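You operate a simulated robot arm through the tools that you are given. There is no shell and no other tool. Be economical: measure what you need, move in short steps, check, and stop when the job is done.

The job below is to be done with a simulated robot arm. You get a single attempt, and the scene is never put back.

TASK
Switch the coffee maker off and throw the used pack in the green tub.
Fine: put the tub's lid back on and swing the basket shut. Where these are worked on the way, their far stop is far enough and under half their travel is too little: filter basket.

Only the result counts: the job must be done as asked and must still hold three seconds after the hand-in. Knocking over, shifting, dropping, spilling or breaking anything else fails it. Lids that push on must go on centred and level and be pressed home; caps that screw on are set level and turned clockwise until they are tight.

THE ROBOT
A 7-joint arm with a two-finger parallel gripper, fixed in place. Base frame: the origin is at the foot of the arm, x ahead of it, y to its left, z up; the work surface is at about z = 0.88. Readings come in m, rad, newtons and seconds.
With the tool pointing down near the work surface it reaches from about 0.24 to 0.68 m from the base axis. Its first joint turns from -1.152 to 1.152 rad. Payload 2.4 kg.
The TCP is the grasp point between the finger pads, 0.03 m short of the fingertips. In the tool frame z runs along the fingers and y along their closing line. The gripper opens to 0.094 m. The fingers are 0.028 m wide and 0.01 m thick; the gripper's body (0.05 by 0.096 m) begins 0.055 m behind the TCP.
Orientation is told as [roll, pitch, yaw] about the base's x, y, z axes, in that order, counted from this pose: with the fingers straight down and closing along the base's y, the tool's x points along the base's -x, its y along +y and its z along -z.

THE INTERFACE
- The arm moves only by the tool move_arm. Its argument "targets" is a list that holds one entry, the list of rows, each a list of 7 numbers: the shift along the tool's x, y, z in units of 300 mm (1.0 is 300 mm), then the turn, a rotation vector about the tool's x, y, z in units of 180 degrees (1.0 is 180 degrees), then the gripper command, from -1 (shut) to 1 (fully open), values between in proportion. In form: [[[tx, ty, tz, ax, ay, az, jaw], ...]]. A call has 1 to 8 rows; each row is the pose to reach, as a shift and turn from the pose commanded when the call began, along the tool's axes at that moment. A call with a number of a shift or a turn outside -1 to 1 is refused whole. A row lasts 0.2 s, in which the tool goes at most 0.05 m and 0.15 rad; a call with a longer step from one row to the next is refused whole, and so is a gripper value outside its range. A pose out of reach is approached as far as the arm can. The call stops where the force on the tool passes 70 N (or 10 N more than at its start, if that is more) or the arm is blocked; 0.2 s more then pass. Each finger travels about 0.153 m/s and halts on what it meets, pressing with about 44 N; the grip force reading is that of the motor and also rises with nothing between the fingers. The clock runs only during rows and for 0.2 s after the last one: add rows that repeat a pose to give the fingers time. It gives the time, the measured TCP pose, the force on the tool (base axes), the opening and the grip force at its end, in the units of the frame above (readings bear some noise), with the torque about the TCP (base axes, N m) and any sound that the robot's microphone picked up.
- Cameras (640 x 400 px; columns grow to the right, rows downward): "scene" is fixed at [0.0267, 0.4624, 1.4559]; the picture's right is [-0.84, -0.55, 0.00], its down [-0.25, 0.38, -0.89] and it looks along [0.49, -0.74, -0.46] (base axes); focal length 333 px, centre (320, 200). "wrist" rides on the gripper at [0.076, 0.014, -0.102] in the tool frame; the picture's right is [-0.18, 0.98, 0.00], its down [-0.75, -0.14, -0.64] and it looks along [-0.63, -0.12, 0.77] (tool axes); focal length 243 px, centre (320, 200).
- snapshot(camera): a new picture of that camera. The clock stands still meanwhile.
- locate(camera, pixels): for up to 12 pixels [column, row] of the newest picture of that camera ("zoom" is the newest enlarged one), the place [x, y, z] in the base frame of the surface seen there, good to about 0.002 m. The clock stands still meanwhile.
- close_up(camera, box): a new picture of the part [left, top, right, bottom] of that camera's present view, enlarged. The clock stands still meanwhile.
- sign_off(): hands the job in; it is judged then, once.

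Work in short steps. Measure before you move; look again where a grasp or a placing could have gone wrong, and mend it. You have 80 turns and 38 pictures in all, those below and enlarged ones among them. Open the gripper and draw the arm clear of the work before you hand the job in, unless the task says otherwise; then end with one line.

The tools are called after "Request:" as name(argument=value, ...) on one line, values as JSON. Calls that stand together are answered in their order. move_arm: Moves the arm, as the interface text tells. Its arguments: {"type":"object","properties":{"targets":{"type":"array","items":{"type":"array","items":{"type":"array","items":{"type":"number"}}}}},"required":["targets"]} The other tools are called the same way: snapshot (camera) takes a picture; locate (camera, pixels) gives the place of the surface under pixels of a picture; close_up (camera, box) takes an enlarged picture of a part of a camera's view; sign_off () hands the job in.

At the start:

```text
time_s: 0.0
position: [0.3733, 0.0603, 1.2421]
orientation: [-0.001, -0.001, -0.001]
force: [-1.1, -0.2, -0.3]
torque: [-0.01, -0.01, -0.02]
gripper_width: 0.0942
finger_force: 0.0
```

scene: 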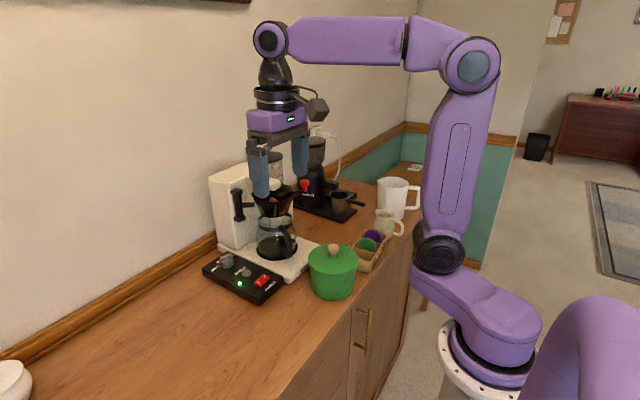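
wrist: 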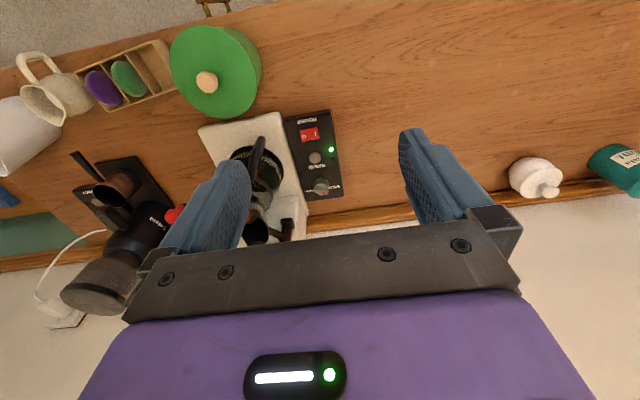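

The pictures show the coffee maker around scene (265,220), its switch box around (242,277), and the green tub with its lid at (333,268). I'll enlarge these to see the details.

Request:
close_up(camera="scene", box=[190, 130, 350, 310])

Request:
close_up(camera="wrist", box=[60, 20, 360, 260])

```text
2.22 times, centred on (270, 220) of scene
```

zoom: 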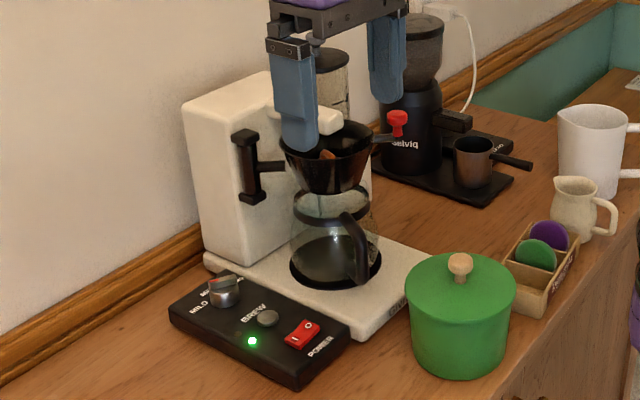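

```text
1.67 times, centred on (210, 140) of wrist
```

zoom: 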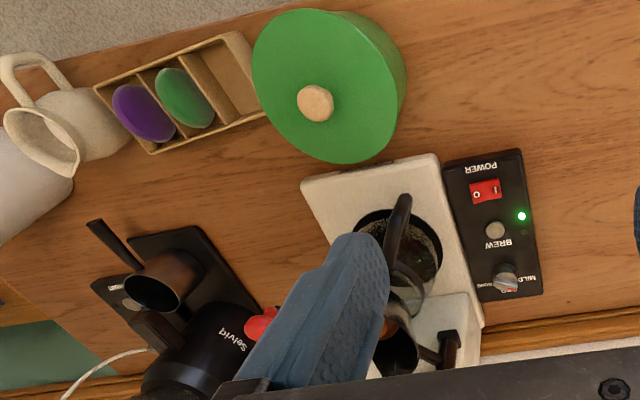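

Next I measure the main features in the wrist zoom: switch (485,190), brew button, lid knob (315,103), lid rim, tray, basket at (395,345) and handle.

Request:
locate(camera="zoom", pixels=[[476, 194], [495, 188], [520, 216], [316, 103], [255, 80], [385, 60], [340, 160], [315, 12], [398, 350], [448, 340], [402, 200], [240, 85]])

Request:
move_arm(targets=[[[0.1, 0.1, -0.05, 0, 0, 0, 1], [0.2, 0.2, -0.05, 0, 0, 0, 1], [0.3, 0.3, -0.05, 0, 0, 0, 1], [0.3, 0.43, -0.05, 0, 0, 0, 1], [0.3, 0.55, -0.05, 0, 0, 0, 1]]])

```text
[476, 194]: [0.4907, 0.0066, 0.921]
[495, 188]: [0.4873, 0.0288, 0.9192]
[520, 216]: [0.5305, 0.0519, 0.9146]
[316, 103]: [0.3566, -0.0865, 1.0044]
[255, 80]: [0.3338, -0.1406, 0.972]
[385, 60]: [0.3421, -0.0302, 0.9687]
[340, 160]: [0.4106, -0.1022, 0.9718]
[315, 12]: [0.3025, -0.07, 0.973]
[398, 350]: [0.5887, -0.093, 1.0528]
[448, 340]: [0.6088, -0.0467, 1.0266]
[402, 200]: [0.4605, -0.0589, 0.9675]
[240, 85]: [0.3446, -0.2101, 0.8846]
```

```text
time_s: 1.2
position: [0.2838, 0.2266, 1.2543]
orientation: [0.001, 0.0, -0.001]
force: [-0.7, -0.2, 0.2]
torque: [0.01, -0.01, 0.0]
gripper_width: 0.0941
finger_force: 0.0
```

The arm is clear at (0.28,0.23,1.25). I take fresh enlarged views of the coffee maker from both cameras.

Request:
close_up(camera="scene", box=[200, 140, 340, 230])

Request:
snapshot(camera="wrist")

```text
4.44 times, centred on (270, 185) of scene
```

zoom: 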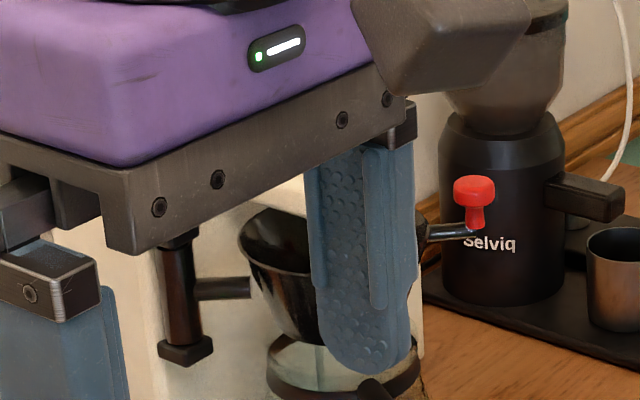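

```text
32 pictures are left
```

wrist: 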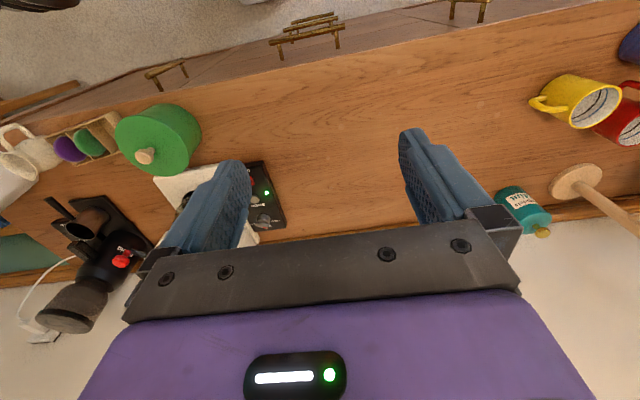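

The gripper still hides the basket in the scene view, so I move to the right side (y≈-0.15) for a clear look.

Request:
move_arm(targets=[[[0, -0.15, 0, 0, 0, 0, 1], [0, -0.3, 0, 0, 0, 0, 1], [0.0, -0.45, -0.05, 0, 0, 0, 1], [0.0, -0.6, -0.1, 0, 0, 0, 1], [0.0, -0.75, -0.1, 0, 0, 0, 1], [0.0, -0.9, -0.1, 0, 0, 0, 1], [0.0, -1.0, -0.1, 0, 0, 0, 1], [0.0, -1.0, -0.1, 0, 0, 0, 1]]])

Request:
move_arm(targets=[[[0, -0.15, 0, 0, 0, 0, 1], [0, -0.25, 0, 0, 0, 0, 1], [0, -0.25, 0, 0, 0, 0, 1]]])

Request:
close_up(camera="scene", box=[200, 150, 360, 250])

Request:
snapshot(camera="wrist")

```text
time_s: 3.0
position: [0.2851, -0.0747, 1.2847]
orientation: [0.0, -0.001, 0.002]
force: [0.2, 0.7, 0.4]
torque: [0.02, -0.01, 0.03]
gripper_width: 0.0939
finger_force: 0.0
```

```text
time_s: 3.8
position: [0.2858, -0.1501, 1.2851]
orientation: [-0.001, -0.001, -0.001]
force: [0.3, 0.4, -0.6]
torque: [0.02, 0.04, 0.0]
gripper_width: 0.094
finger_force: 0.1
```

```text
4.00 times, centred on (280, 200) of scene
```

zoom: 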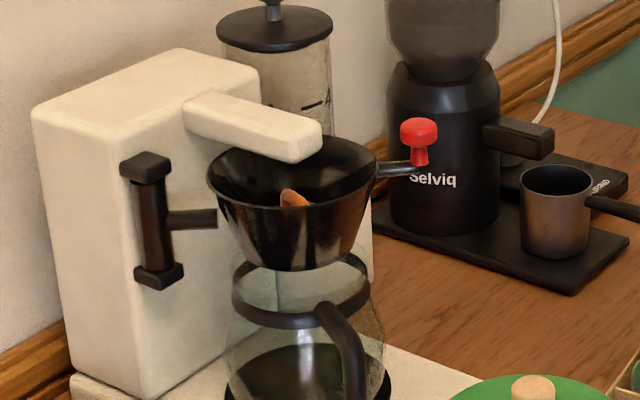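

```text
30 pictures are left
```

wrist: 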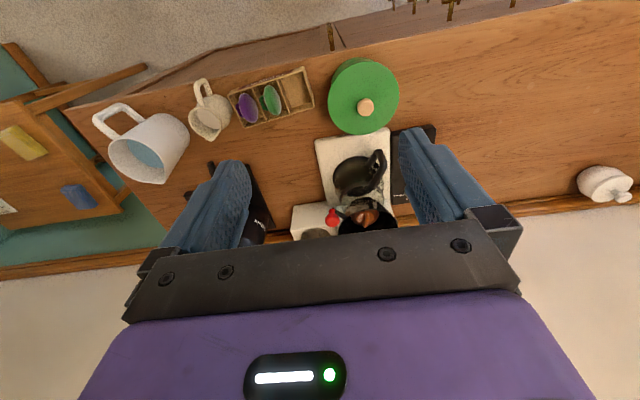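

The basket is shut under the white spout with the orange pack inside. Its hinge post is on the left at zoom (150,220) and its red knob handle at (420,135). I measure these.

Request:
locate(camera="zoom", pixels=[[148, 163], [155, 275], [190, 218], [418, 124], [420, 155], [385, 170], [209, 170], [280, 207], [372, 155], [293, 197], [318, 140], [290, 255]])

Request:
close_up(camera="wrist", box=[230, 90, 450, 240])

```text
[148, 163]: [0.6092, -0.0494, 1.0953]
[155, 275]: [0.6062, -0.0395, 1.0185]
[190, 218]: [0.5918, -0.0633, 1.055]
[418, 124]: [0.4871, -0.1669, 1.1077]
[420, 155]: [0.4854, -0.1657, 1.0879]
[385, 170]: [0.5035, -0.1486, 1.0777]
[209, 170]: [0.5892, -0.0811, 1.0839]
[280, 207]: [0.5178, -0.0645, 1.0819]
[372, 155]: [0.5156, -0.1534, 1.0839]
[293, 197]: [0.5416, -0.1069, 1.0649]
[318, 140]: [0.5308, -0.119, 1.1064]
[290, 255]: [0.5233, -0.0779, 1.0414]
```

```text
2.67 times, centred on (340, 165) of wrist
```

zoom: 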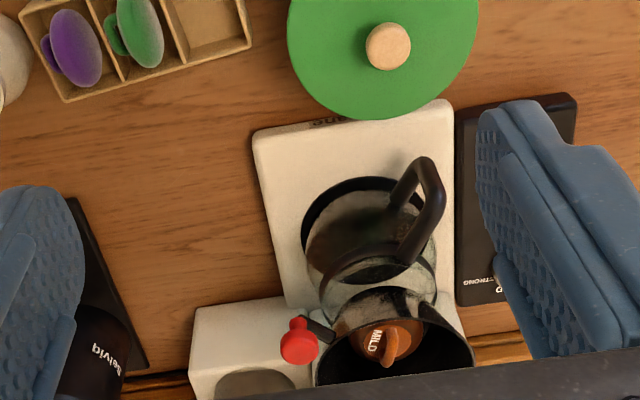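

I measure the machine geometry in the wrist zoom: plate corners, body corners, carafe handle and ring, pack and basket rim.

Request:
locate(camera="zoom", pixels=[[256, 133], [450, 103], [300, 350], [316, 325], [382, 337], [392, 350], [360, 333], [470, 362], [385, 292], [425, 165], [215, 315], [300, 215]])

Request:
move_arm(targets=[[[0.15, 0, 0, 0, 0.0, 0, 1], [0.15, 0.0, 0, 0, 0.04, 0, 1], [0.15, 0.0, 0, 0, 0.08, 0, 1], [0.15, 0.0, 0, 0, 0.12, 0, 1]]])

Request:
snapshot(camera="wrist")

```text
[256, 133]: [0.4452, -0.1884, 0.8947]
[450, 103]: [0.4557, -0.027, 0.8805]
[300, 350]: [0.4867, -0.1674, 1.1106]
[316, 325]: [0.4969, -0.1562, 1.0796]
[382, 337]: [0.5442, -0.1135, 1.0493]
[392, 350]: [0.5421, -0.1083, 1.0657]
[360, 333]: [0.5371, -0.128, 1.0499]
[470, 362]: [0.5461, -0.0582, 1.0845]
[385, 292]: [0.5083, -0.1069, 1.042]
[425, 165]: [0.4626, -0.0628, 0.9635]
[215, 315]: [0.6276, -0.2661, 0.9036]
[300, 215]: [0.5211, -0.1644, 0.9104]
```

```text
time_s: 4.8
position: [0.2415, -0.1506, 1.2863]
orientation: [-0.004, 0.344, 0.001]
force: [0.2, 0.4, 0.5]
torque: [-0.01, 0.02, 0.05]
gripper_width: 0.0941
finger_force: 0.1
out of reach, approached as far as the arm can: row 4
```

```text
28 pictures are left
```

wrist: 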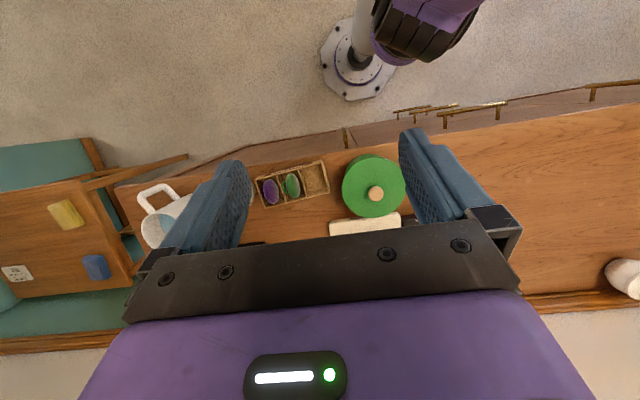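

That tilted the wrong way; I restore the tilt. I also take an enlarged scene view of the switch box to see the rocker's marks.

Request:
move_arm(targets=[[[0, 0, 0, 0, -0.04, 0, 1], [0, 0.0, 0, 0, -0.08, 0, 1], [0, 0.0, 0, 0, -0.12, 0, 1]]])

Request:
close_up(camera="scene", box=[200, 245, 290, 305])

```text
time_s: 5.6
position: [0.2423, -0.1512, 1.2857]
orientation: [0.0, -0.002, 0.0]
force: [0.5, -0.6, 0.6]
torque: [0.02, 0.0, -0.02]
gripper_width: 0.0937
finger_force: 0.0
```

```text
6.67 times, centred on (245, 275) of scene
```

zoom: 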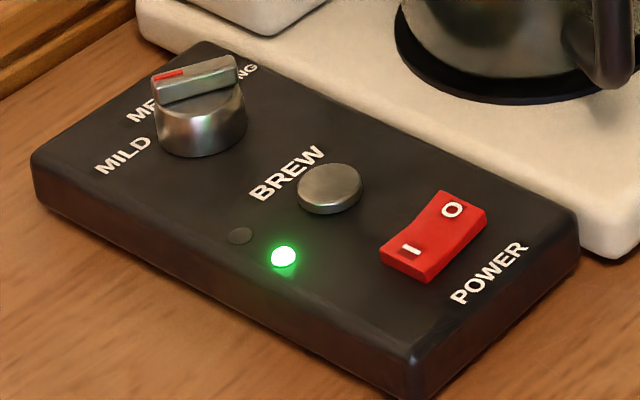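

The O end at zoom (452,208) stands up and I is pressed in, so it's on. I measure the O end and nearby surfaces.

Request:
locate(camera="zoom", pixels=[[452, 208], [412, 250], [433, 230], [445, 300], [475, 225], [380, 200], [330, 190], [400, 360], [590, 70]])

```text
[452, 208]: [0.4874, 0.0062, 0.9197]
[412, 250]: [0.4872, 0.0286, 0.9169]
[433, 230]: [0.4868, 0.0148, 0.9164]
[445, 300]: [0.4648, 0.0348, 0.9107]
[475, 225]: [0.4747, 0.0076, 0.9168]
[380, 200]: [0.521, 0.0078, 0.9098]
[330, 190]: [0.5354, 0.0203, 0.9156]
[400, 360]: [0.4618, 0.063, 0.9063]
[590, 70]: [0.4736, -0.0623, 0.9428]
```

I'll close the gripper and go above the O end at (0.4875, 0.003), staying high.

Request:
move_arm(targets=[[[-0.12, 0.075, 0, 0, 0, 0, -1], [-0.25, 0.155, 0, 0, 0, 0, -1], [-0.38, 0.235, 0, 0, 0, 0, -1], [-0.51, 0.315, 0, 0, 0, 0, -1], [-0.64, 0.395, 0, 0, 0, 0, -1], [-0.75, 0.465, 0, 0, 0, 0, -1], [-0.817, 0.514, 0.05, 0, 0, 0, -1], [-0.817, 0.514, 0.2, 0, 0, 0, -1]]])

```text
time_s: 7.4
position: [0.4854, 0.005, 1.2255]
orientation: [0.001, -0.001, 0.0]
force: [-0.1, 0.5, -0.1]
torque: [-0.03, -0.05, -0.04]
gripper_width: 0.0
finger_force: 33.5
```

I go down to a fingertip height of about 0.93, just above the rocker.

Request:
move_arm(targets=[[[-0.006, -0.006, 0.16, 0, 0, 0, -1], [-0.006, -0.006, 0.32, 0, 0, 0, -1], [-0.006, -0.006, 0.48, 0, 0, 0, -1], [-0.006, -0.006, 0.64, 0, 0, 0, -1], [-0.006, -0.006, 0.78, 0, 0, 0, -1], [-0.006, -0.006, 0.88, 0, 0, 0, -1], [-0.006, -0.006, 0.88, 0, 0, 0, -1]]])

Request:
close_up(camera="scene", box=[200, 215, 320, 305])

```text
time_s: 9.0
position: [0.4907, 0.0018, 0.9622]
orientation: [0.0, -0.001, -0.001]
force: [-0.1, -0.4, -0.2]
torque: [-0.02, 0.0, 0.01]
gripper_width: 0.0001
finger_force: 33.2
```

```text
4.44 times, centred on (260, 260) of scene
```

zoom: 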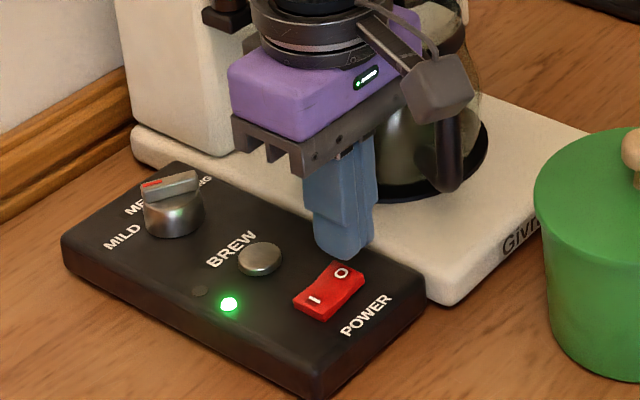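

The tip hangs right over O with the LED still lit. I press down in small steps.

Request:
move_arm(targets=[[[0.008, 0.003, 0.02, 0, 0, 0, -1], [0.008, 0.003, 0.035, 0, 0, 0, -1], [0.008, 0.003, 0.045, 0, 0, 0, -1], [0.008, 0.003, 0.052, 0, 0, 0, -1], [0.008, 0.003, 0.052, 0, 0, 0, -1]]])

```text
time_s: 10.2
position: [0.4877, 0.0022, 0.9481]
orientation: [-0.001, 0.0, 0.0]
force: [-0.3, -0.2, 2.4]
torque: [0.06, 0.05, 0.01]
gripper_width: 0.0
finger_force: 32.7
```

Light contact (2.4 N) with the tip near 0.918. I press a few millimetres further.

Request:
move_arm(targets=[[[0, 0, 0.006, 0, 0, 0, -1], [0, 0, 0.012, 0, 0, 0, -1], [0, 0, 0.018, 0, 0, 0, -1], [0, 0, 0.018, 0, 0, 0, -1]]])

```text
time_s: 10.9
position: [0.4871, 0.003, 0.9476]
orientation: [0.001, -0.004, -0.001]
force: [-8.4, -1.3, 20.2]
torque: [0.18, 0.44, 0.13]
gripper_width: 0.0
finger_force: 33.1
stopped in row 3: the force on the tool passed its limit at 74 N (the readings are from after the stop); the commanded pose is now the measured one
```

The force limit was reached. I lift and look at the switch.

Request:
move_arm(targets=[[[0, 0, -0.06, 0, 0, 0, -1], [0, 0, -0.2, 0, 0, 0, -1], [0, 0, -0.36, 0, 0, 0, -1], [0, 0, -0.52, 0, 0, 0, -1], [0, 0, -0.68, 0, 0, 0, -1], [0, 0, -0.68, 0, 0, 0, -1]]])

Request:
close_up(camera="scene", box=[180, 150, 340, 310])

```text
time_s: 12.3
position: [0.4855, 0.0008, 1.1508]
orientation: [0.001, -0.004, 0.0]
force: [-0.5, 0.0, 0.4]
torque: [0.03, 0.0, 0.0]
gripper_width: 0.0
finger_force: 33.3
```

```text
2.50 times, centred on (260, 230) of scene
```

zoom: 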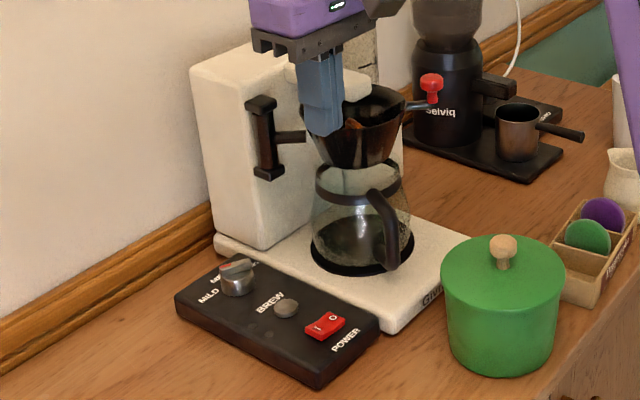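

The LED is dark and O is pressed, so the machine is off. Next I rise, turn the tool 45° and move above the red knob at (0.487,-0.167), opening the gripper on the way.

Request:
move_arm(targets=[[[0, 0, -0.15, 0, 0, 0, -1], [0, -0.1, -0.25, 0, 0, -0.04, -1], [0, -0.22, -0.3, 0, 0, -0.08, -0.5], [-0.003, -0.34, -0.3, 0, 0, -0.12, 0], [-0.005, -0.45, -0.3, 0, 0, -0.16, 0], [-0.005, -0.56, -0.3, 0, 0, -0.2, 0], [-0.005, -0.56, -0.3, 0, 0, -0.25, 0], [-0.005, -0.56, -0.3, 0, 0, -0.25, 0]]])

Request:
snapshot(camera="wrist")

```text
refused: row 7 steps farther than a row can; nothing moved
```

```text
24 pictures are left
```

wrist: 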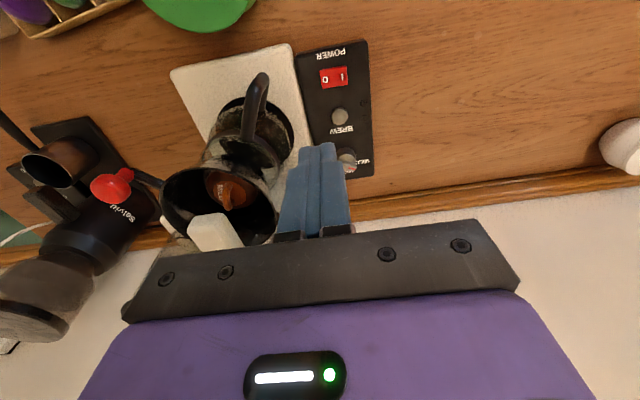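

The row 7 turn was slightly too large; I repeat it with even turn steps.

Request:
move_arm(targets=[[[0, 0, -0.15, 0, 0, -0.03, -1], [0, -0.1, -0.25, 0, 0, -0.07, -1], [0, -0.22, -0.3, 0, 0, -0.11, -0.5], [-0.003, -0.34, -0.3, 0, 0, -0.15, 0], [-0.005, -0.45, -0.3, 0, 0, -0.19, 0], [-0.005, -0.56, -0.3, 0, 0, -0.22, 0], [-0.005, -0.56, -0.3, 0, 0, -0.25, 0], [-0.005, -0.56, -0.3, 0, 0, -0.25, 0]]])

Request:
snapshot(camera="wrist")

```text
time_s: 14.1
position: [0.4906, -0.1642, 1.2401]
orientation: [-0.003, -0.003, 0.788]
force: [0.3, -0.1, 0.4]
torque: [0.0, 0.04, 0.0]
gripper_width: 0.0471
finger_force: 0.1
```

```text
23 pictures are left
```

wrist: 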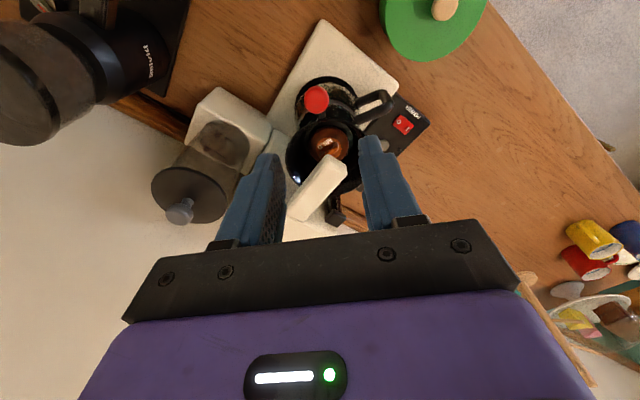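

I check the knob and finger positions: knob at (317,98), pack at (328,143), spout at (322,175), hinge at (338,218).

Request:
locate(camera="wrist", pixels=[[312, 92], [321, 107], [317, 98], [330, 137], [320, 180], [338, 214], [290, 160], [350, 130]])

```text
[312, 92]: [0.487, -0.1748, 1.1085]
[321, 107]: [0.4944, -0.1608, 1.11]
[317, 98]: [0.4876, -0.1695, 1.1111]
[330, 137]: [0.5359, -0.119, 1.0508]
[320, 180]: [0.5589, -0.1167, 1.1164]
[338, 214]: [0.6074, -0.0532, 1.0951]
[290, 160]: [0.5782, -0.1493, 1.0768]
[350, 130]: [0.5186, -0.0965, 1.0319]
```

The knob centre is about (0.489,-0.168), with its top at 1.110. I lower over it to TCP z≈1.102 and close on it.

Request:
move_arm(targets=[[[0.005, -0.006, 0.16, 0, 0, 0, 0], [0.005, -0.006, 0.32, 0, 0, 0, 0], [0.005, -0.006, 0.42, 0, 0, 0, 0], [0.005, -0.006, 0.46, 0, 0, 0, 0], [0.005, -0.006, 0.46, 0, 0, 0, -0.6], [0.005, -0.006, 0.46, 0, 0, 0, -1], [0.005, -0.006, 0.46, 0, 0, 0, -1]]])

```text
time_s: 15.7
position: [0.49, -0.1664, 1.1028]
orientation: [-0.005, -0.003, 0.784]
force: [0.2, 1.0, -2.7]
torque: [0.14, -0.25, 0.14]
gripper_width: 0.0229
finger_force: 45.1
```

The knob is gripped (opening 0.023). The hinge is at about (0.611,-0.047), r≈0.172, so I swing 24° along that arc and check the forces.

Request:
move_arm(targets=[[[-0.0056, 0.0797, 0, 0, 0, 0.0444, -1], [-0.0222, 0.1578, 0, 0, 0, 0.0889, -1], [-0.0495, 0.2328, 0, 0, 0, 0.1333, -1]]])

```text
time_s: 16.5
position: [0.4529, -0.1046, 1.1028]
orientation: [0.001, -0.011, 0.368]
force: [35.4, 12.7, -40.0]
torque: [0.08, -0.09, 0.22]
gripper_width: 0.0231
finger_force: 44.7
```

There is a sizeable inward and downward pull (35, 13, -40 N). I release briefly to relax the strain and look.

Request:
move_arm(targets=[[[0, 0, 0, 0, 0, 0, -0.4], [0, 0, 0, 0, 0, 0, -0.4]]])

Request:
close_up(camera="scene", box=[180, 130, 340, 250])

Request:
close_up(camera="wrist", box=[200, 0, 440, 230])

```text
time_s: 17.1
position: [0.4496, -0.1086, 1.1056]
orientation: [-0.002, -0.003, 0.368]
force: [0.1, -0.1, -0.1]
torque: [-0.04, 0.04, -0.04]
gripper_width: 0.0282
finger_force: 0.1
```

```text
3.33 times, centred on (260, 190) of scene
```

zoom: 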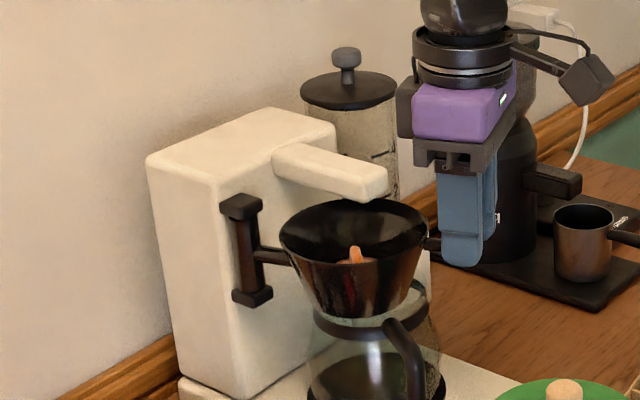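

```text
1.74 times, centred on (320, 115) of wrist
```

zoom: 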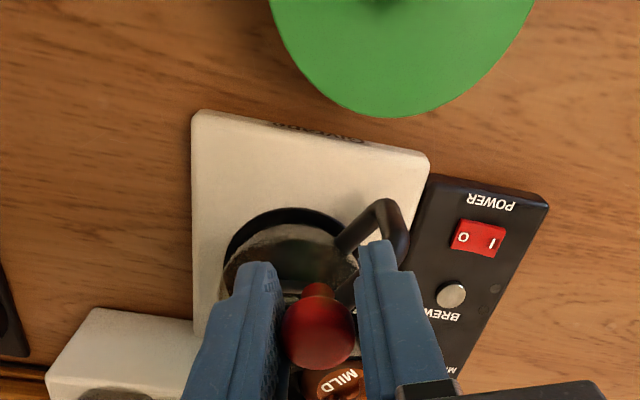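

The basket has swung some way out. I measure the knob now at zoom (318,325) to refine the arc.

Request:
locate(camera="zoom", pixels=[[318, 310], [318, 328], [318, 355], [290, 330], [350, 330]])

```text
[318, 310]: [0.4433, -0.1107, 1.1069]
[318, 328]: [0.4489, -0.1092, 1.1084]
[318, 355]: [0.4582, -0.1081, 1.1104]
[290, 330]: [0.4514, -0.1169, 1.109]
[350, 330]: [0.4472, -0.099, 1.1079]
```

The knob sits at (0.451,-0.108), just on the predicted arc. I carry on with the knob loosely held between the fingers, in 6° steps for 48° more.

Request:
move_arm(targets=[[[-0.0031, 0.0599, 0, 0, 0, 0.0333, -0.4], [-0.0125, 0.1192, 0, 0, 0, 0.0667, -0.4], [-0.0281, 0.1772, 0, 0, 0, 0.1, -0.4], [-0.0496, 0.2332, 0, 0, 0, 0.1333, -0.4], [-0.0768, 0.2867, 0, 0, 0, 0.1667, -0.4], [-0.1095, 0.337, 0, 0, 0, 0.2, -0.4], [-0.1473, 0.3836, 0, 0, 0, 0.2333, -0.4], [-0.1897, 0.4261, 0, 0, 0, 0.2667, -0.4]]])

```text
time_s: 18.9
position: [0.4581, 0.0333, 1.1002]
orientation: [0.003, -0.003, -0.471]
force: [-0.3, 0.1, 0.4]
torque: [-0.01, 0.0, -0.03]
gripper_width: 0.0283
finger_force: 0.1
```

No resistance; it's 72° open. I continue up to about 30° more to feel for the stop.

Request:
move_arm(targets=[[[-0.0031, 0.0599, 0, 0, 0, 0.0333, -0.4], [-0.0125, 0.1192, 0, 0, 0, 0.0667, -0.4], [-0.0281, 0.1772, 0, 0, 0, 0.1, -0.4], [-0.0496, 0.2332, 0, 0, 0, 0.1333, -0.4], [-0.0768, 0.2867, 0, 0, 0, 0.1667, -0.4]]])

Request:
close_up(camera="scene", box=[180, 130, 340, 250])

```text
time_s: 20.1
position: [0.5129, 0.088, 1.1039]
orientation: [-0.021, -0.004, -1.009]
force: [-45.6, -46.0, 19.6]
torque: [-0.55, 0.73, 0.1]
gripper_width: 0.0643
finger_force: 31.4
```

```text
3.33 times, centred on (260, 190) of scene
```

zoom: 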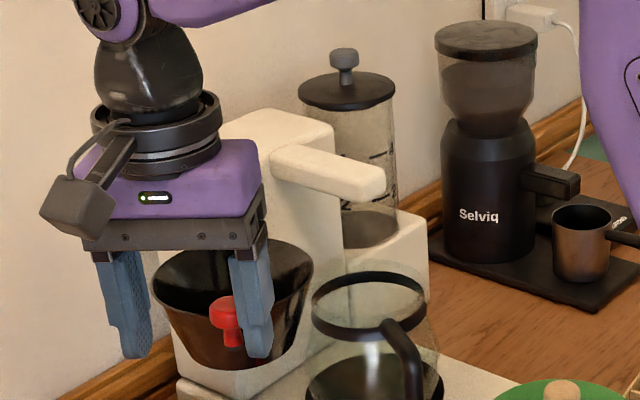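

The basket has reached its stop and the finger was forced open against it. I back off about 10° to free the fingers, then lift straight up.

Request:
move_arm(targets=[[[-0.001, -0.045, 0, 0, 0, 0, 0.36], [-0.002, -0.07, 0, 0, 0, 0, 0.36], [-0.002, -0.07, 0, 0, 0, 0, 0.36]]])

Request:
move_arm(targets=[[[0, 0, -0.1, 0, 0, 0, 0.36], [0, 0, -0.25, 0, 0, 0, 0.36], [0, 0, -0.4, 0, 0, 0, 0.36], [0, 0, -0.5, 0, 0, 0, 0.36], [0, 0, -0.5, 0, 0, 0, 0.36]]])

Request:
snapshot(camera="wrist")

```text
time_s: 20.9
position: [0.5006, 0.0886, 1.1046]
orientation: [0.005, -0.003, -0.992]
force: [0.6, -0.9, -0.3]
torque: [-0.05, -0.02, 0.0]
gripper_width: 0.0639
finger_force: 0.0
```

```text
time_s: 22.1
position: [0.4989, 0.088, 1.2531]
orientation: [0.003, 0.0, -0.995]
force: [-0.2, 0.0, -0.8]
torque: [-0.03, -0.02, -0.01]
gripper_width: 0.0637
finger_force: 0.0
```

```text
19 pictures are left
```

wrist: 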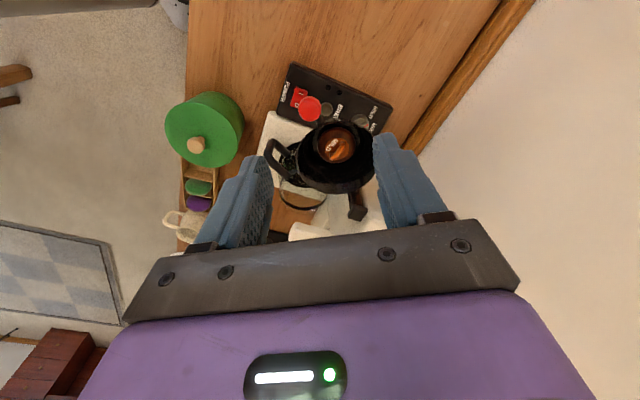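

The basket is open and the pack is visible at (335,145). I enlarge to measure the pack and its tab.

Request:
close_up(camera="wrist", box=[265, 80, 405, 220])

```text
2.86 times, centred on (335, 150) of wrist
```

zoom: 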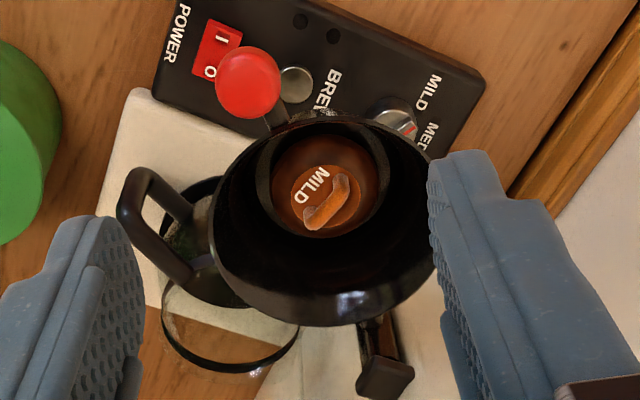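

I measure the tab ends (308,222) and (342,182), the pack top, knob, rim and hinge post.

Request:
locate(camera="zoom", pixels=[[308, 220], [326, 202], [343, 182], [303, 195], [350, 210], [310, 155], [340, 140], [232, 270], [425, 190], [350, 310], [250, 75], [385, 375]])

```text
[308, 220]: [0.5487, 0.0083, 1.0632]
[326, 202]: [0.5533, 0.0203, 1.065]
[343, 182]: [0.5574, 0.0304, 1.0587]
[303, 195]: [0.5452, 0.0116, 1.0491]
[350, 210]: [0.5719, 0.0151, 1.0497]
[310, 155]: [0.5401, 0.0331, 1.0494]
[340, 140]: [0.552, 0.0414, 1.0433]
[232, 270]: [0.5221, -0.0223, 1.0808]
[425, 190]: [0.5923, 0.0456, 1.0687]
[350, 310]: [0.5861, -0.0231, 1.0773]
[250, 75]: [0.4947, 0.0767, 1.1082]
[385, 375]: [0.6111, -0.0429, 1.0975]
```

Knob now at (0.495,0.077), about 92° open; the pack's tab runs from (0.549,0.008) to (0.557,0.030), top z 1.065. The lid must come off first, so I turn back to yaw 0 and move above the lid knob (0.357,-0.087).

Request:
move_arm(targets=[[[-0.029, -0.089, 0, 0, 0, -0.0396, 0.3], [-0.058, -0.179, 0, 0, 0, -0.0792, 0.2], [-0.087, -0.268, 0, 0, 0, -0.1188, 0.1], [-0.116, -0.357, 0, 0, 0, -0.1583, 0], [-0.144, -0.447, 0, 0, 0, -0.1979, 0], [-0.173, -0.536, 0, 0, 0, -0.2375, 0], [-0.202, -0.626, 0, 0, 0, -0.2771, 0], [-0.231, -0.715, 0, 0, 0, -0.3167, 0]]])

Request:
close_up(camera="wrist", box=[200, 40, 440, 240])

```text
time_s: 23.9
position: [0.357, -0.0882, 1.2522]
orientation: [0.0, -0.005, 0.003]
force: [0.3, -0.6, 0.5]
torque: [0.02, 0.0, -0.01]
gripper_width: 0.047
finger_force: 0.2
```

```text
2.00 times, centred on (320, 140) of wrist
```

zoom: 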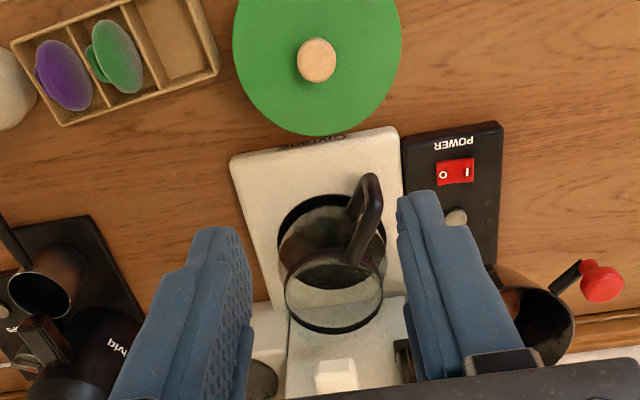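

The lid knob is at zoom (317,60). I measure it and the lid rim on all sides, plus a free spot on the counter to the left.

Request:
locate(camera="zoom", pixels=[[317, 60], [317, 44], [317, 77], [299, 62], [335, 58], [234, 50], [400, 45], [316, 134], [317, 100], [600, 80], [600, 200], [520, 20]])

```text
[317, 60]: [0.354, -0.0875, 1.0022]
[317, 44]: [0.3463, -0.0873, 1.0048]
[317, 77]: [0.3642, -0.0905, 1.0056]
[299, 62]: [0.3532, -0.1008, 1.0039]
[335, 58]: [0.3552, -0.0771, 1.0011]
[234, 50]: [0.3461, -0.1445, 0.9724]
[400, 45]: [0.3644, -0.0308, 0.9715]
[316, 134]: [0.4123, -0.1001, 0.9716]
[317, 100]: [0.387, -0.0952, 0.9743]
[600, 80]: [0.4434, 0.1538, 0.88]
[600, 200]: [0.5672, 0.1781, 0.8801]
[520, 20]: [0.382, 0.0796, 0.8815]
```

I lower to TCP z≈1.008 over the knob (tips just above the lid top 0.973) and close.

Request:
move_arm(targets=[[[0.006, 0, 0.15, 0, 0, 0, 0], [0.006, 0, 0.3, 0, 0, 0, 0], [0.006, 0, 0.45, 0, 0, 0, 0], [0.006, 0, 0.6, 0, 0, 0, 0], [0.006, 0, 0.75, 0, 0, 0, 0], [0.006, 0, 0.81, 0, 0, 0, 0], [0.006, 0, 0.81, 0, 0, 0, 0]]])

Request:
move_arm(targets=[[[0, 0, 0, 0, 0, 0, -0.6], [0, 0, 0, 0, 0, 0, -1], [0, 0, 0, 0, 0, 0, -1]]])

```text
time_s: 25.5
position: [0.3601, -0.0871, 1.0112]
orientation: [0.001, -0.004, 0.001]
force: [0.1, -0.2, 0.0]
torque: [-0.01, -0.02, -0.02]
gripper_width: 0.0468
finger_force: 0.0
```

```text
time_s: 26.3
position: [0.3587, -0.0885, 1.0115]
orientation: [0.0, -0.005, 0.0]
force: [-0.9, 0.2, 0.3]
torque: [0.02, 0.0, -0.02]
gripper_width: 0.0245
finger_force: 43.7
heard: snap
```

The knob is gripped (0.0245), but a snap was heard. I look before pulling.

Request:
close_up(camera="scene", box=[260, 190, 400, 310])

```text
3.33 times, centred on (330, 250) of scene
```

zoom: 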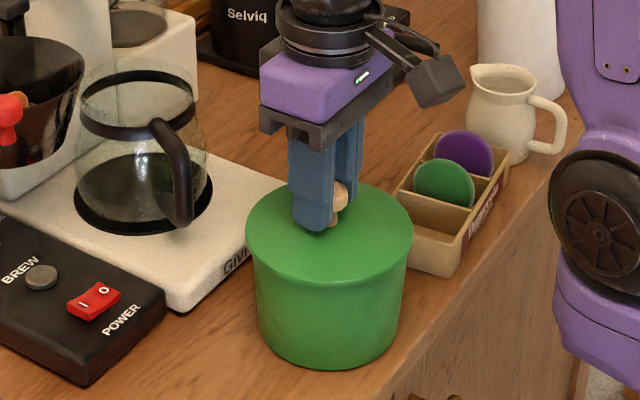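

All looks in place. I pull the lid straight up gently.

Request:
move_arm(targets=[[[0, 0, -0.01, 0, 0, 0, -1], [0, 0, -0.025, 0, 0, 0, -1], [0, 0, -0.05, 0, 0, 0, -1], [0, 0, -0.1, 0, 0, 0, -1], [0, 0, -0.15, 0, 0, 0, -1], [0, 0, -0.15, 0, 0, 0, -1]]])

Request:
close_up(camera="scene", box=[260, 170, 400, 310])

```text
time_s: 27.7
position: [0.3559, -0.0879, 1.0558]
orientation: [0.001, -0.003, -0.001]
force: [0.5, 0.2, -0.6]
torque: [0.01, -0.02, -0.01]
gripper_width: 0.0242
finger_force: 43.5
```

```text
2.86 times, centred on (330, 240) of scene
```

zoom: 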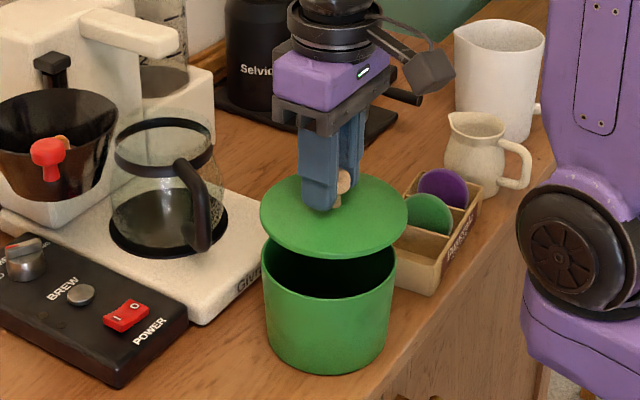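

The lid came off cleanly and level. I carry it to the clear counter at about (0.39,0.18), rising first.

Request:
move_arm(targets=[[[0, 0, -0.13, 0, 0, 0, -1], [0, 0.1, -0.2, 0, 0, 0, -1], [-0.02, 0.25, -0.2, 0, 0, 0, -1], [-0.04, 0.4, -0.2, 0, 0, 0, -1], [-0.06, 0.55, -0.2, 0, 0, 0, -1], [-0.08, 0.7, -0.2, 0, 0, 0, -1], [-0.1, 0.82, -0.2, 0, 0, 0, -1], [-0.113, 0.893, -0.2, 0, 0, 0, -1]]])

```text
time_s: 29.5
position: [0.3893, 0.1806, 1.1133]
orientation: [-0.001, -0.004, 0.001]
force: [0.1, 0.0, -0.1]
torque: [-0.02, 0.0, 0.03]
gripper_width: 0.024
finger_force: 43.7
```

I lower to TCP 0.95 then creep down to contact.

Request:
move_arm(targets=[[[0, 0, 0.15, 0, 0, 0, -1], [0, 0, 0.3, 0, 0, 0, -1], [0, 0, 0.43, 0, 0, 0, -1], [0, 0, 0.52, 0, 0, 0, -1], [0, 0, 0.545, 0, 0, 0, -1], [0, 0, 0.56, 0, 0, 0, -1], [0, 0, 0.575, 0, 0, 0, -1], [0, 0, 0.575, 0, 0, 0, -1]]])

Request:
close_up(camera="scene", box=[160, 230, 340, 390])

```text
time_s: 31.3
position: [0.3906, 0.1796, 0.9419]
orientation: [-0.002, -0.005, 0.0]
force: [0.1, 0.3, -0.1]
torque: [0.0, -0.03, -0.01]
gripper_width: 0.0242
finger_force: 44.5
```

```text
2.50 times, centred on (250, 310) of scene
```

zoom: 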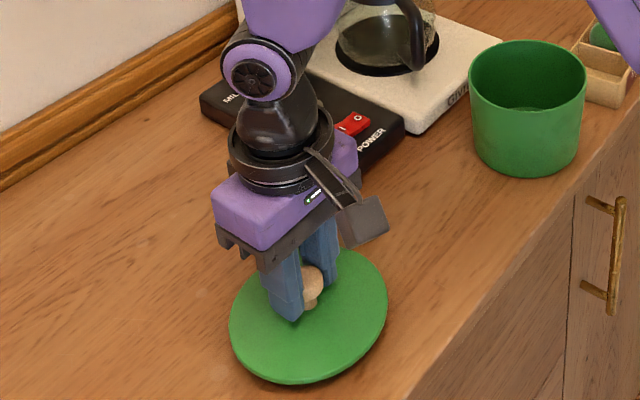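

Lid nearly down over clear wood. I creep down until contact.

Request:
move_arm(targets=[[[0, 0, 0.01, 0, 0, 0, -1], [0, 0, 0.02, 0, 0, 0, -1], [0, 0, 0.03, 0, 0, 0, -1], [0, 0, 0.04, 0, 0, 0, -1], [0, 0, 0.05, 0, 0, 0, -1], [0, 0, 0.06, 0, 0, 0, -1], [0, 0, 0.07, 0, 0, 0, -1]]])

```text
time_s: 32.6
position: [0.3922, 0.1789, 0.9294]
orientation: [0.002, -0.009, 0.0]
force: [-7.3, -4.5, 25.4]
torque: [-0.45, -0.11, -0.02]
gripper_width: 0.024
finger_force: 44.3
stopped in row 6: the force on the tool passed its limit at 82 N (the readings are from after the stop); the commanded pose is now the measured one
```

The lid is on the counter (TCP 0.929). I open and rise straight up.

Request:
move_arm(targets=[[[0, 0, -0.004, 0, 0, 0, -0.4], [0, 0, -0.004, 0, 0, 0, 0], [0, 0, -0.004, 0, 0, 0, 0], [0, 0, -0.1, 0, 0, 0, 0], [0, 0, -0.25, 0, 0, 0, 0], [0, 0, -0.4, 0, 0, 0, 0], [0, 0, -0.55, 0, 0, 0, 0], [0, 0, -0.7, 0, 0, 0, 0]]])

```text
time_s: 34.4
position: [0.3891, 0.1809, 1.1405]
orientation: [0.001, -0.006, -0.001]
force: [-0.5, 0.1, -0.6]
torque: [0.03, 0.04, 0.04]
gripper_width: 0.0467
finger_force: 0.0
```

Now to the pack: I move over (0.553,0.0195), rising to 1.25 and turning to yaw 68° so the fingers close across the tab.

Request:
move_arm(targets=[[[-0.068, -0.067, -0.1, 0, 0, -0.0472, 0], [-0.137, -0.134, -0.2, 0, 0, -0.0944, 0], [-0.205, -0.201, -0.28, 0, 0, -0.1416, 0], [-0.274, -0.269, -0.34, 0, 0, -0.1888, -0.2], [-0.342, -0.336, -0.36, 0, 0, -0.236, -0.4], [-0.41, -0.403, -0.36, 0, 0, -0.2832, -0.5], [-0.479, -0.47, -0.36, 0, 0, -0.3304, -0.5], [-0.547, -0.537, -0.36, 0, 0, -0.3776, -0.5]]])

Request:
move_arm(targets=[[[0, 0, 0, 0, 0, 0, -0.5]]])

Request:
close_up(camera="wrist", box=[220, 60, 420, 230])

```text
time_s: 36.2
position: [0.5551, 0.0171, 1.2487]
orientation: [-0.007, -0.004, 1.189]
force: [0.4, -0.5, 0.5]
torque: [0.02, -0.01, 0.02]
gripper_width: 0.0236
finger_force: 0.1
```

```text
time_s: 36.6
position: [0.5543, 0.0173, 1.2491]
orientation: [-0.006, -0.005, 1.187]
force: [-0.2, 0.0, -0.4]
torque: [0.0, -0.01, 0.01]
gripper_width: 0.0234
finger_force: 0.2
```

```text
2.35 times, centred on (320, 145) of wrist
```

zoom: 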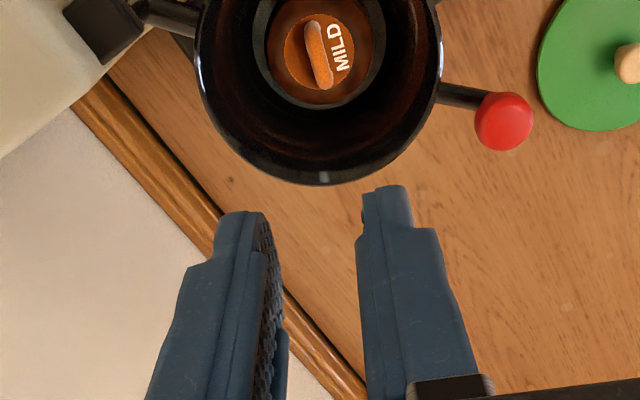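

I check the tab from this view: ends (309,25) and (326,85), pack rim edges and cup edges.

Request:
locate(camera="zoom", pixels=[[310, 26], [317, 52], [326, 84], [290, 50], [350, 50], [268, 50], [375, 50], [320, 98], [320, 106], [320, 6], [320, 180]])

```text
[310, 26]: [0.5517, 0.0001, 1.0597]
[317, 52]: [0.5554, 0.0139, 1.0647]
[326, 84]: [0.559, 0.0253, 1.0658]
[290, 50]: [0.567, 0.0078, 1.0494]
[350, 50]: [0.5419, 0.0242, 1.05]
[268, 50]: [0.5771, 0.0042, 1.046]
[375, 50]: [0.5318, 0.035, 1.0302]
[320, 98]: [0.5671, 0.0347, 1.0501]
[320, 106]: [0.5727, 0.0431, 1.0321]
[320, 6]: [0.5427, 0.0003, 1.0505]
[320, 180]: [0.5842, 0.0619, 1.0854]
```

The tab centre is about (0.5545,0.0165) and the TCP is right above it. I descend to TCP 1.083 (tips just above the pack's top 1.050).

Request:
move_arm(targets=[[[0, 0, 0.15, 0, 0, 0, -0.5], [0, 0, 0.3, 0, 0, 0, -0.5], [0, 0, 0.42, 0, 0, 0, -0.5], [0, 0, 0.5, 0, 0, 0, -0.5], [0, 0, 0.535, 0, 0, 0, -0.5], [0, 0, 0.55, 0, 0, 0, -0.5], [0, 0, 0.55, 0, 0, 0, -0.5]]])

Request:
close_up(camera="scene", box=[190, 160, 290, 240])

```text
time_s: 38.2
position: [0.5552, 0.0174, 1.0827]
orientation: [-0.007, -0.004, 1.188]
force: [-0.4, 0.1, -0.3]
torque: [0.0, 0.04, 0.0]
gripper_width: 0.024
finger_force: 0.1
```

```text
5.00 times, centred on (240, 200) of scene
```

zoom: 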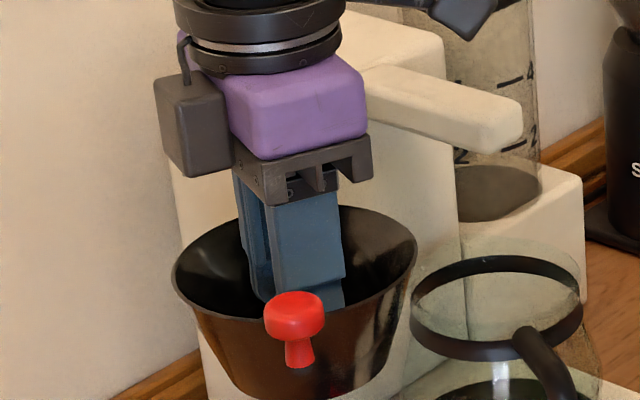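

No contact; the fingers straddle the tab. I close on it.

Request:
move_arm(targets=[[[0, 0, 0, 0, 0, 0, -1], [0, 0, 0, 0, 0, 0, -1], [0, 0, 0, 0, 0, 0, -1]]])

```text
time_s: 39.0
position: [0.5555, 0.0174, 1.0828]
orientation: [-0.008, -0.005, 1.188]
force: [-0.2, -0.2, -0.4]
torque: [0.03, 0.02, -0.01]
gripper_width: 0.0069
finger_force: 40.6
```

The tab is gripped (0.0069). I lift straight up slowly, then look.

Request:
move_arm(targets=[[[0, 0, -0.03, 0, 0, 0, -1], [0, 0, -0.08, 0, 0, 0, -1], [0, 0, -0.15, 0, 0, 0, -1], [0, 0, -0.25, 0, 0, 0, -1], [0, 0, -0.35, 0, 0, 0, -1], [0, 0, -0.45, 0, 0, 0, -1], [0, 0, -0.5, 0, 0, 0, -1]]])

Request:
snapshot(camera="scene")

```text
time_s: 40.6
position: [0.5546, 0.0174, 1.2324]
orientation: [-0.007, -0.005, 1.186]
force: [0.1, 0.8, -0.3]
torque: [-0.01, 0.02, -0.04]
gripper_width: 0.0068
finger_force: 40.7
```

```text
11 pictures are left
```

scene: 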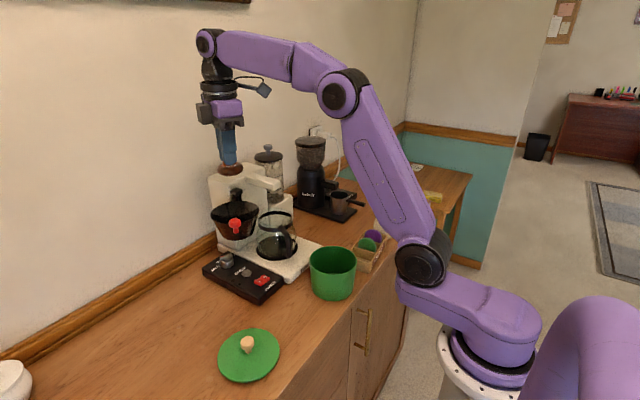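

The pack hangs from the fingers. I carry it over the tub at (0.3555,-0.088), turning back to yaw 0.

Request:
move_arm(targets=[[[0.072, 0.06, 0, 0, 0, 0.0472, -1], [0.144, 0.121, 0, 0, 0, 0.0944, -1], [0.216, 0.181, 0, 0, 0, 0.1416, -1], [0.288, 0.242, 0, 0, 0, 0.1888, -1], [0.359, 0.302, 0, 0, 0, 0.236, -1], [0.431, 0.362, 0, 0, 0, 0.2832, -1], [0.503, 0.423, 0, 0, 0, 0.3304, -1], [0.575, 0.483, 0, 0, 0, 0.3776, -1]]])

Request:
move_arm(targets=[[[0, 0, 0.1, 0, 0, 0, -1], [0, 0, 0.2, 0, 0, 0, -1], [0, 0, 0.3, 0, 0, 0, -1], [0, 0, 0.4, 0, 0, 0, -1], [0, 0, 0.4, 0, 0, 0, -1]]])

Request:
close_up(camera="scene", box=[260, 170, 400, 310])

```text
time_s: 42.4
position: [0.3557, -0.0904, 1.2319]
orientation: [0.002, -0.007, -0.004]
force: [0.2, 0.4, -0.6]
torque: [0.0, -0.03, 0.0]
gripper_width: 0.007
finger_force: 40.7
```

```text
time_s: 43.6
position: [0.3566, -0.0869, 1.113]
orientation: [0.002, -0.009, 0.001]
force: [-0.4, -0.1, -0.6]
torque: [-0.01, -0.02, 0.0]
gripper_width: 0.0067
finger_force: 41.1
```

```text
2.86 times, centred on (330, 240) of scene
```

zoom: 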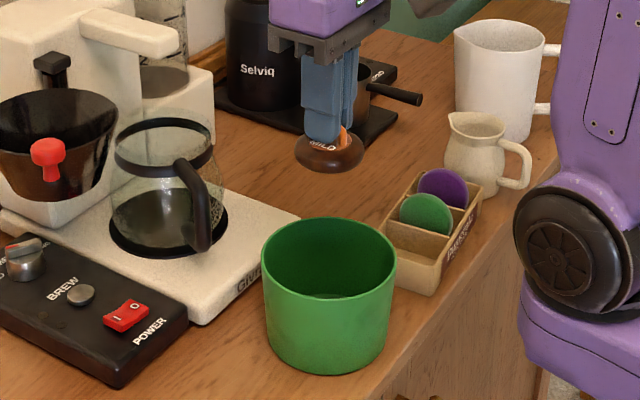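

The pack is above the tub. I verify the tub rim centre with points on the rim before lowering.

Request:
locate(camera="zoom", pixels=[[262, 258], [396, 262], [330, 219], [326, 302], [328, 145], [330, 280]])

Request:
move_arm(targets=[[[0, 0, 0.1, 0, 0, 0, -1], [0, 0, 0.2, 0, 0, 0, -1], [0, 0, 0.3, 0, 0, 0, -1], [0, 0, 0.4, 0, 0, 0, -1], [0, 0, 0.42, 0, 0, 0, -1], [0, 0, 0.42, 0, 0, 0, -1]]])

```text
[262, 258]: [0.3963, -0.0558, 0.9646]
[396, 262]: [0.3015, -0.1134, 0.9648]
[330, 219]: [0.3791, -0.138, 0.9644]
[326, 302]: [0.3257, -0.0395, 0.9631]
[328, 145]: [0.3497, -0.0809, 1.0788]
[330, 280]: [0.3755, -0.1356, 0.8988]
```

```text
time_s: 45.0
position: [0.357, -0.0878, 0.9829]
orientation: [0.002, -0.01, -0.001]
force: [0.2, 1.3, -0.6]
torque: [0.02, 0.02, 0.01]
gripper_width: 0.0068
finger_force: 41.2
```

Inside the tub with no contact; I lower 25 mm more, release, and rise.

Request:
move_arm(targets=[[[0, 0, 0.05, 0, 0, 0, -1], [0, 0, 0.085, 0, 0, 0, -1], [0, 0, 0.085, 0, 0, 0, -1], [0, 0, 0.085, 0, 0, 0, -0.4], [0, 0, 0.085, 0, 0, 0, -0.4]]])

Request:
move_arm(targets=[[[0, 0, -0.1, 0, 0, 0, -0.4], [0, 0, -0.25, 0, 0, 0, -0.4], [0, 0, -0.4, 0, 0, 0, -0.4], [0, 0, -0.55, 0, 0, 0, -0.2], [0, 0, -0.7, 0, 0, 0, 0], [0, 0, -0.7, 0, 0, 0, 0]]])

Request:
snapshot(camera="wrist")

```text
time_s: 46.2
position: [0.3569, -0.0881, 0.9592]
orientation: [0.001, -0.008, 0.0]
force: [0.7, 0.6, -0.1]
torque: [-0.01, 0.0, -0.02]
gripper_width: 0.0281
finger_force: 0.0
```

```text
time_s: 47.6
position: [0.3565, -0.0846, 1.1676]
orientation: [0.002, -0.008, -0.002]
force: [1.1, 0.5, -0.5]
torque: [0.0, -0.01, -0.02]
gripper_width: 0.047
finger_force: 0.0
```

```text
9 pictures are left
```

wrist: 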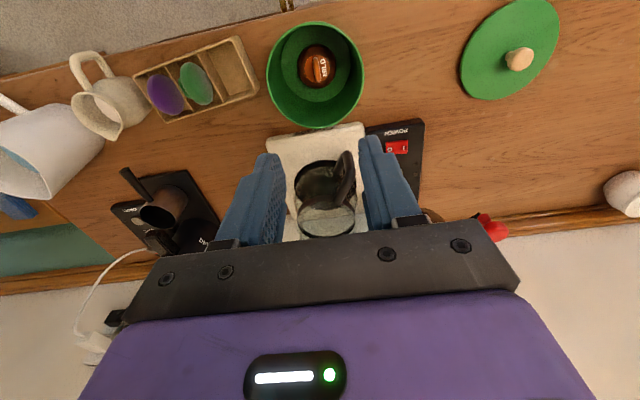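

The pack lies in the tub at (317,66). I measure the tub rim and the lid knob from this view.

Request:
locate(camera="wrist", pixels=[[268, 72], [361, 68], [313, 23], [318, 126], [283, 38], [347, 110], [350, 37], [282, 108], [518, 58], [462, 75], [557, 25], [490, 97]])

```text
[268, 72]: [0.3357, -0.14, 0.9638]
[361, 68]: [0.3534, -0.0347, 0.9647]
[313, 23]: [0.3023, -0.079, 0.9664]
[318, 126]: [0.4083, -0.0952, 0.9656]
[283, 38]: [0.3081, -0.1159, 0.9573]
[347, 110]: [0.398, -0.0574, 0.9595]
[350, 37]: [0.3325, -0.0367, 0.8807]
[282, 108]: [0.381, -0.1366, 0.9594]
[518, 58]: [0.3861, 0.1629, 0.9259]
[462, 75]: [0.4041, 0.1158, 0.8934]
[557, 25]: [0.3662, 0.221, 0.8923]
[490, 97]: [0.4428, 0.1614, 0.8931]
```

The tub is unmoved, centre (0.3555,-0.088). The lid seems centred near (0.386,0.169), so I move above it and measure again.

Request:
move_arm(targets=[[[-0.012, 0.1, -0.1, 0, 0, 0, 0], [-0.025, 0.21, -0.2, 0, 0, 0, 0], [-0.037, 0.32, -0.25, 0, 0, 0, 0], [-0.05, 0.43, -0.25, 0, 0, 0, 0], [-0.063, 0.54, -0.25, 0, 0, 0, 0], [-0.075, 0.65, -0.25, 0, 0, 0, 0], [-0.088, 0.76, -0.2, 0, 0, 0, 0], [-0.1, 0.85, -0.1, 0, 0, 0, 0]]])

Request:
close_up(camera="wrist", box=[220, 0, 420, 140])

```text
time_s: 49.4
position: [0.3851, 0.1703, 1.2008]
orientation: [0.003, -0.008, 0.0]
force: [0.6, 0.8, -1.2]
torque: [-0.01, 0.0, 0.02]
gripper_width: 0.047
finger_force: 0.0
```

```text
2.86 times, centred on (320, 70) of wrist
```

zoom: 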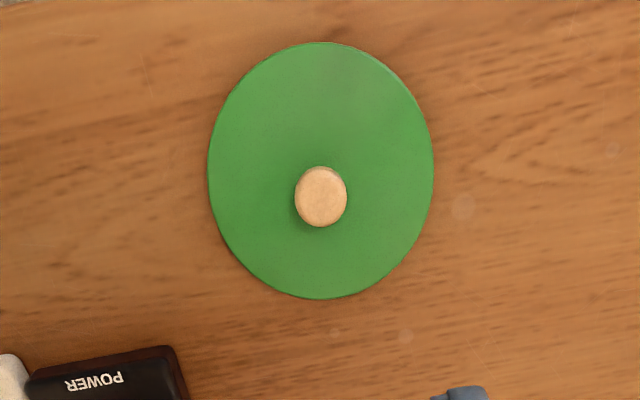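

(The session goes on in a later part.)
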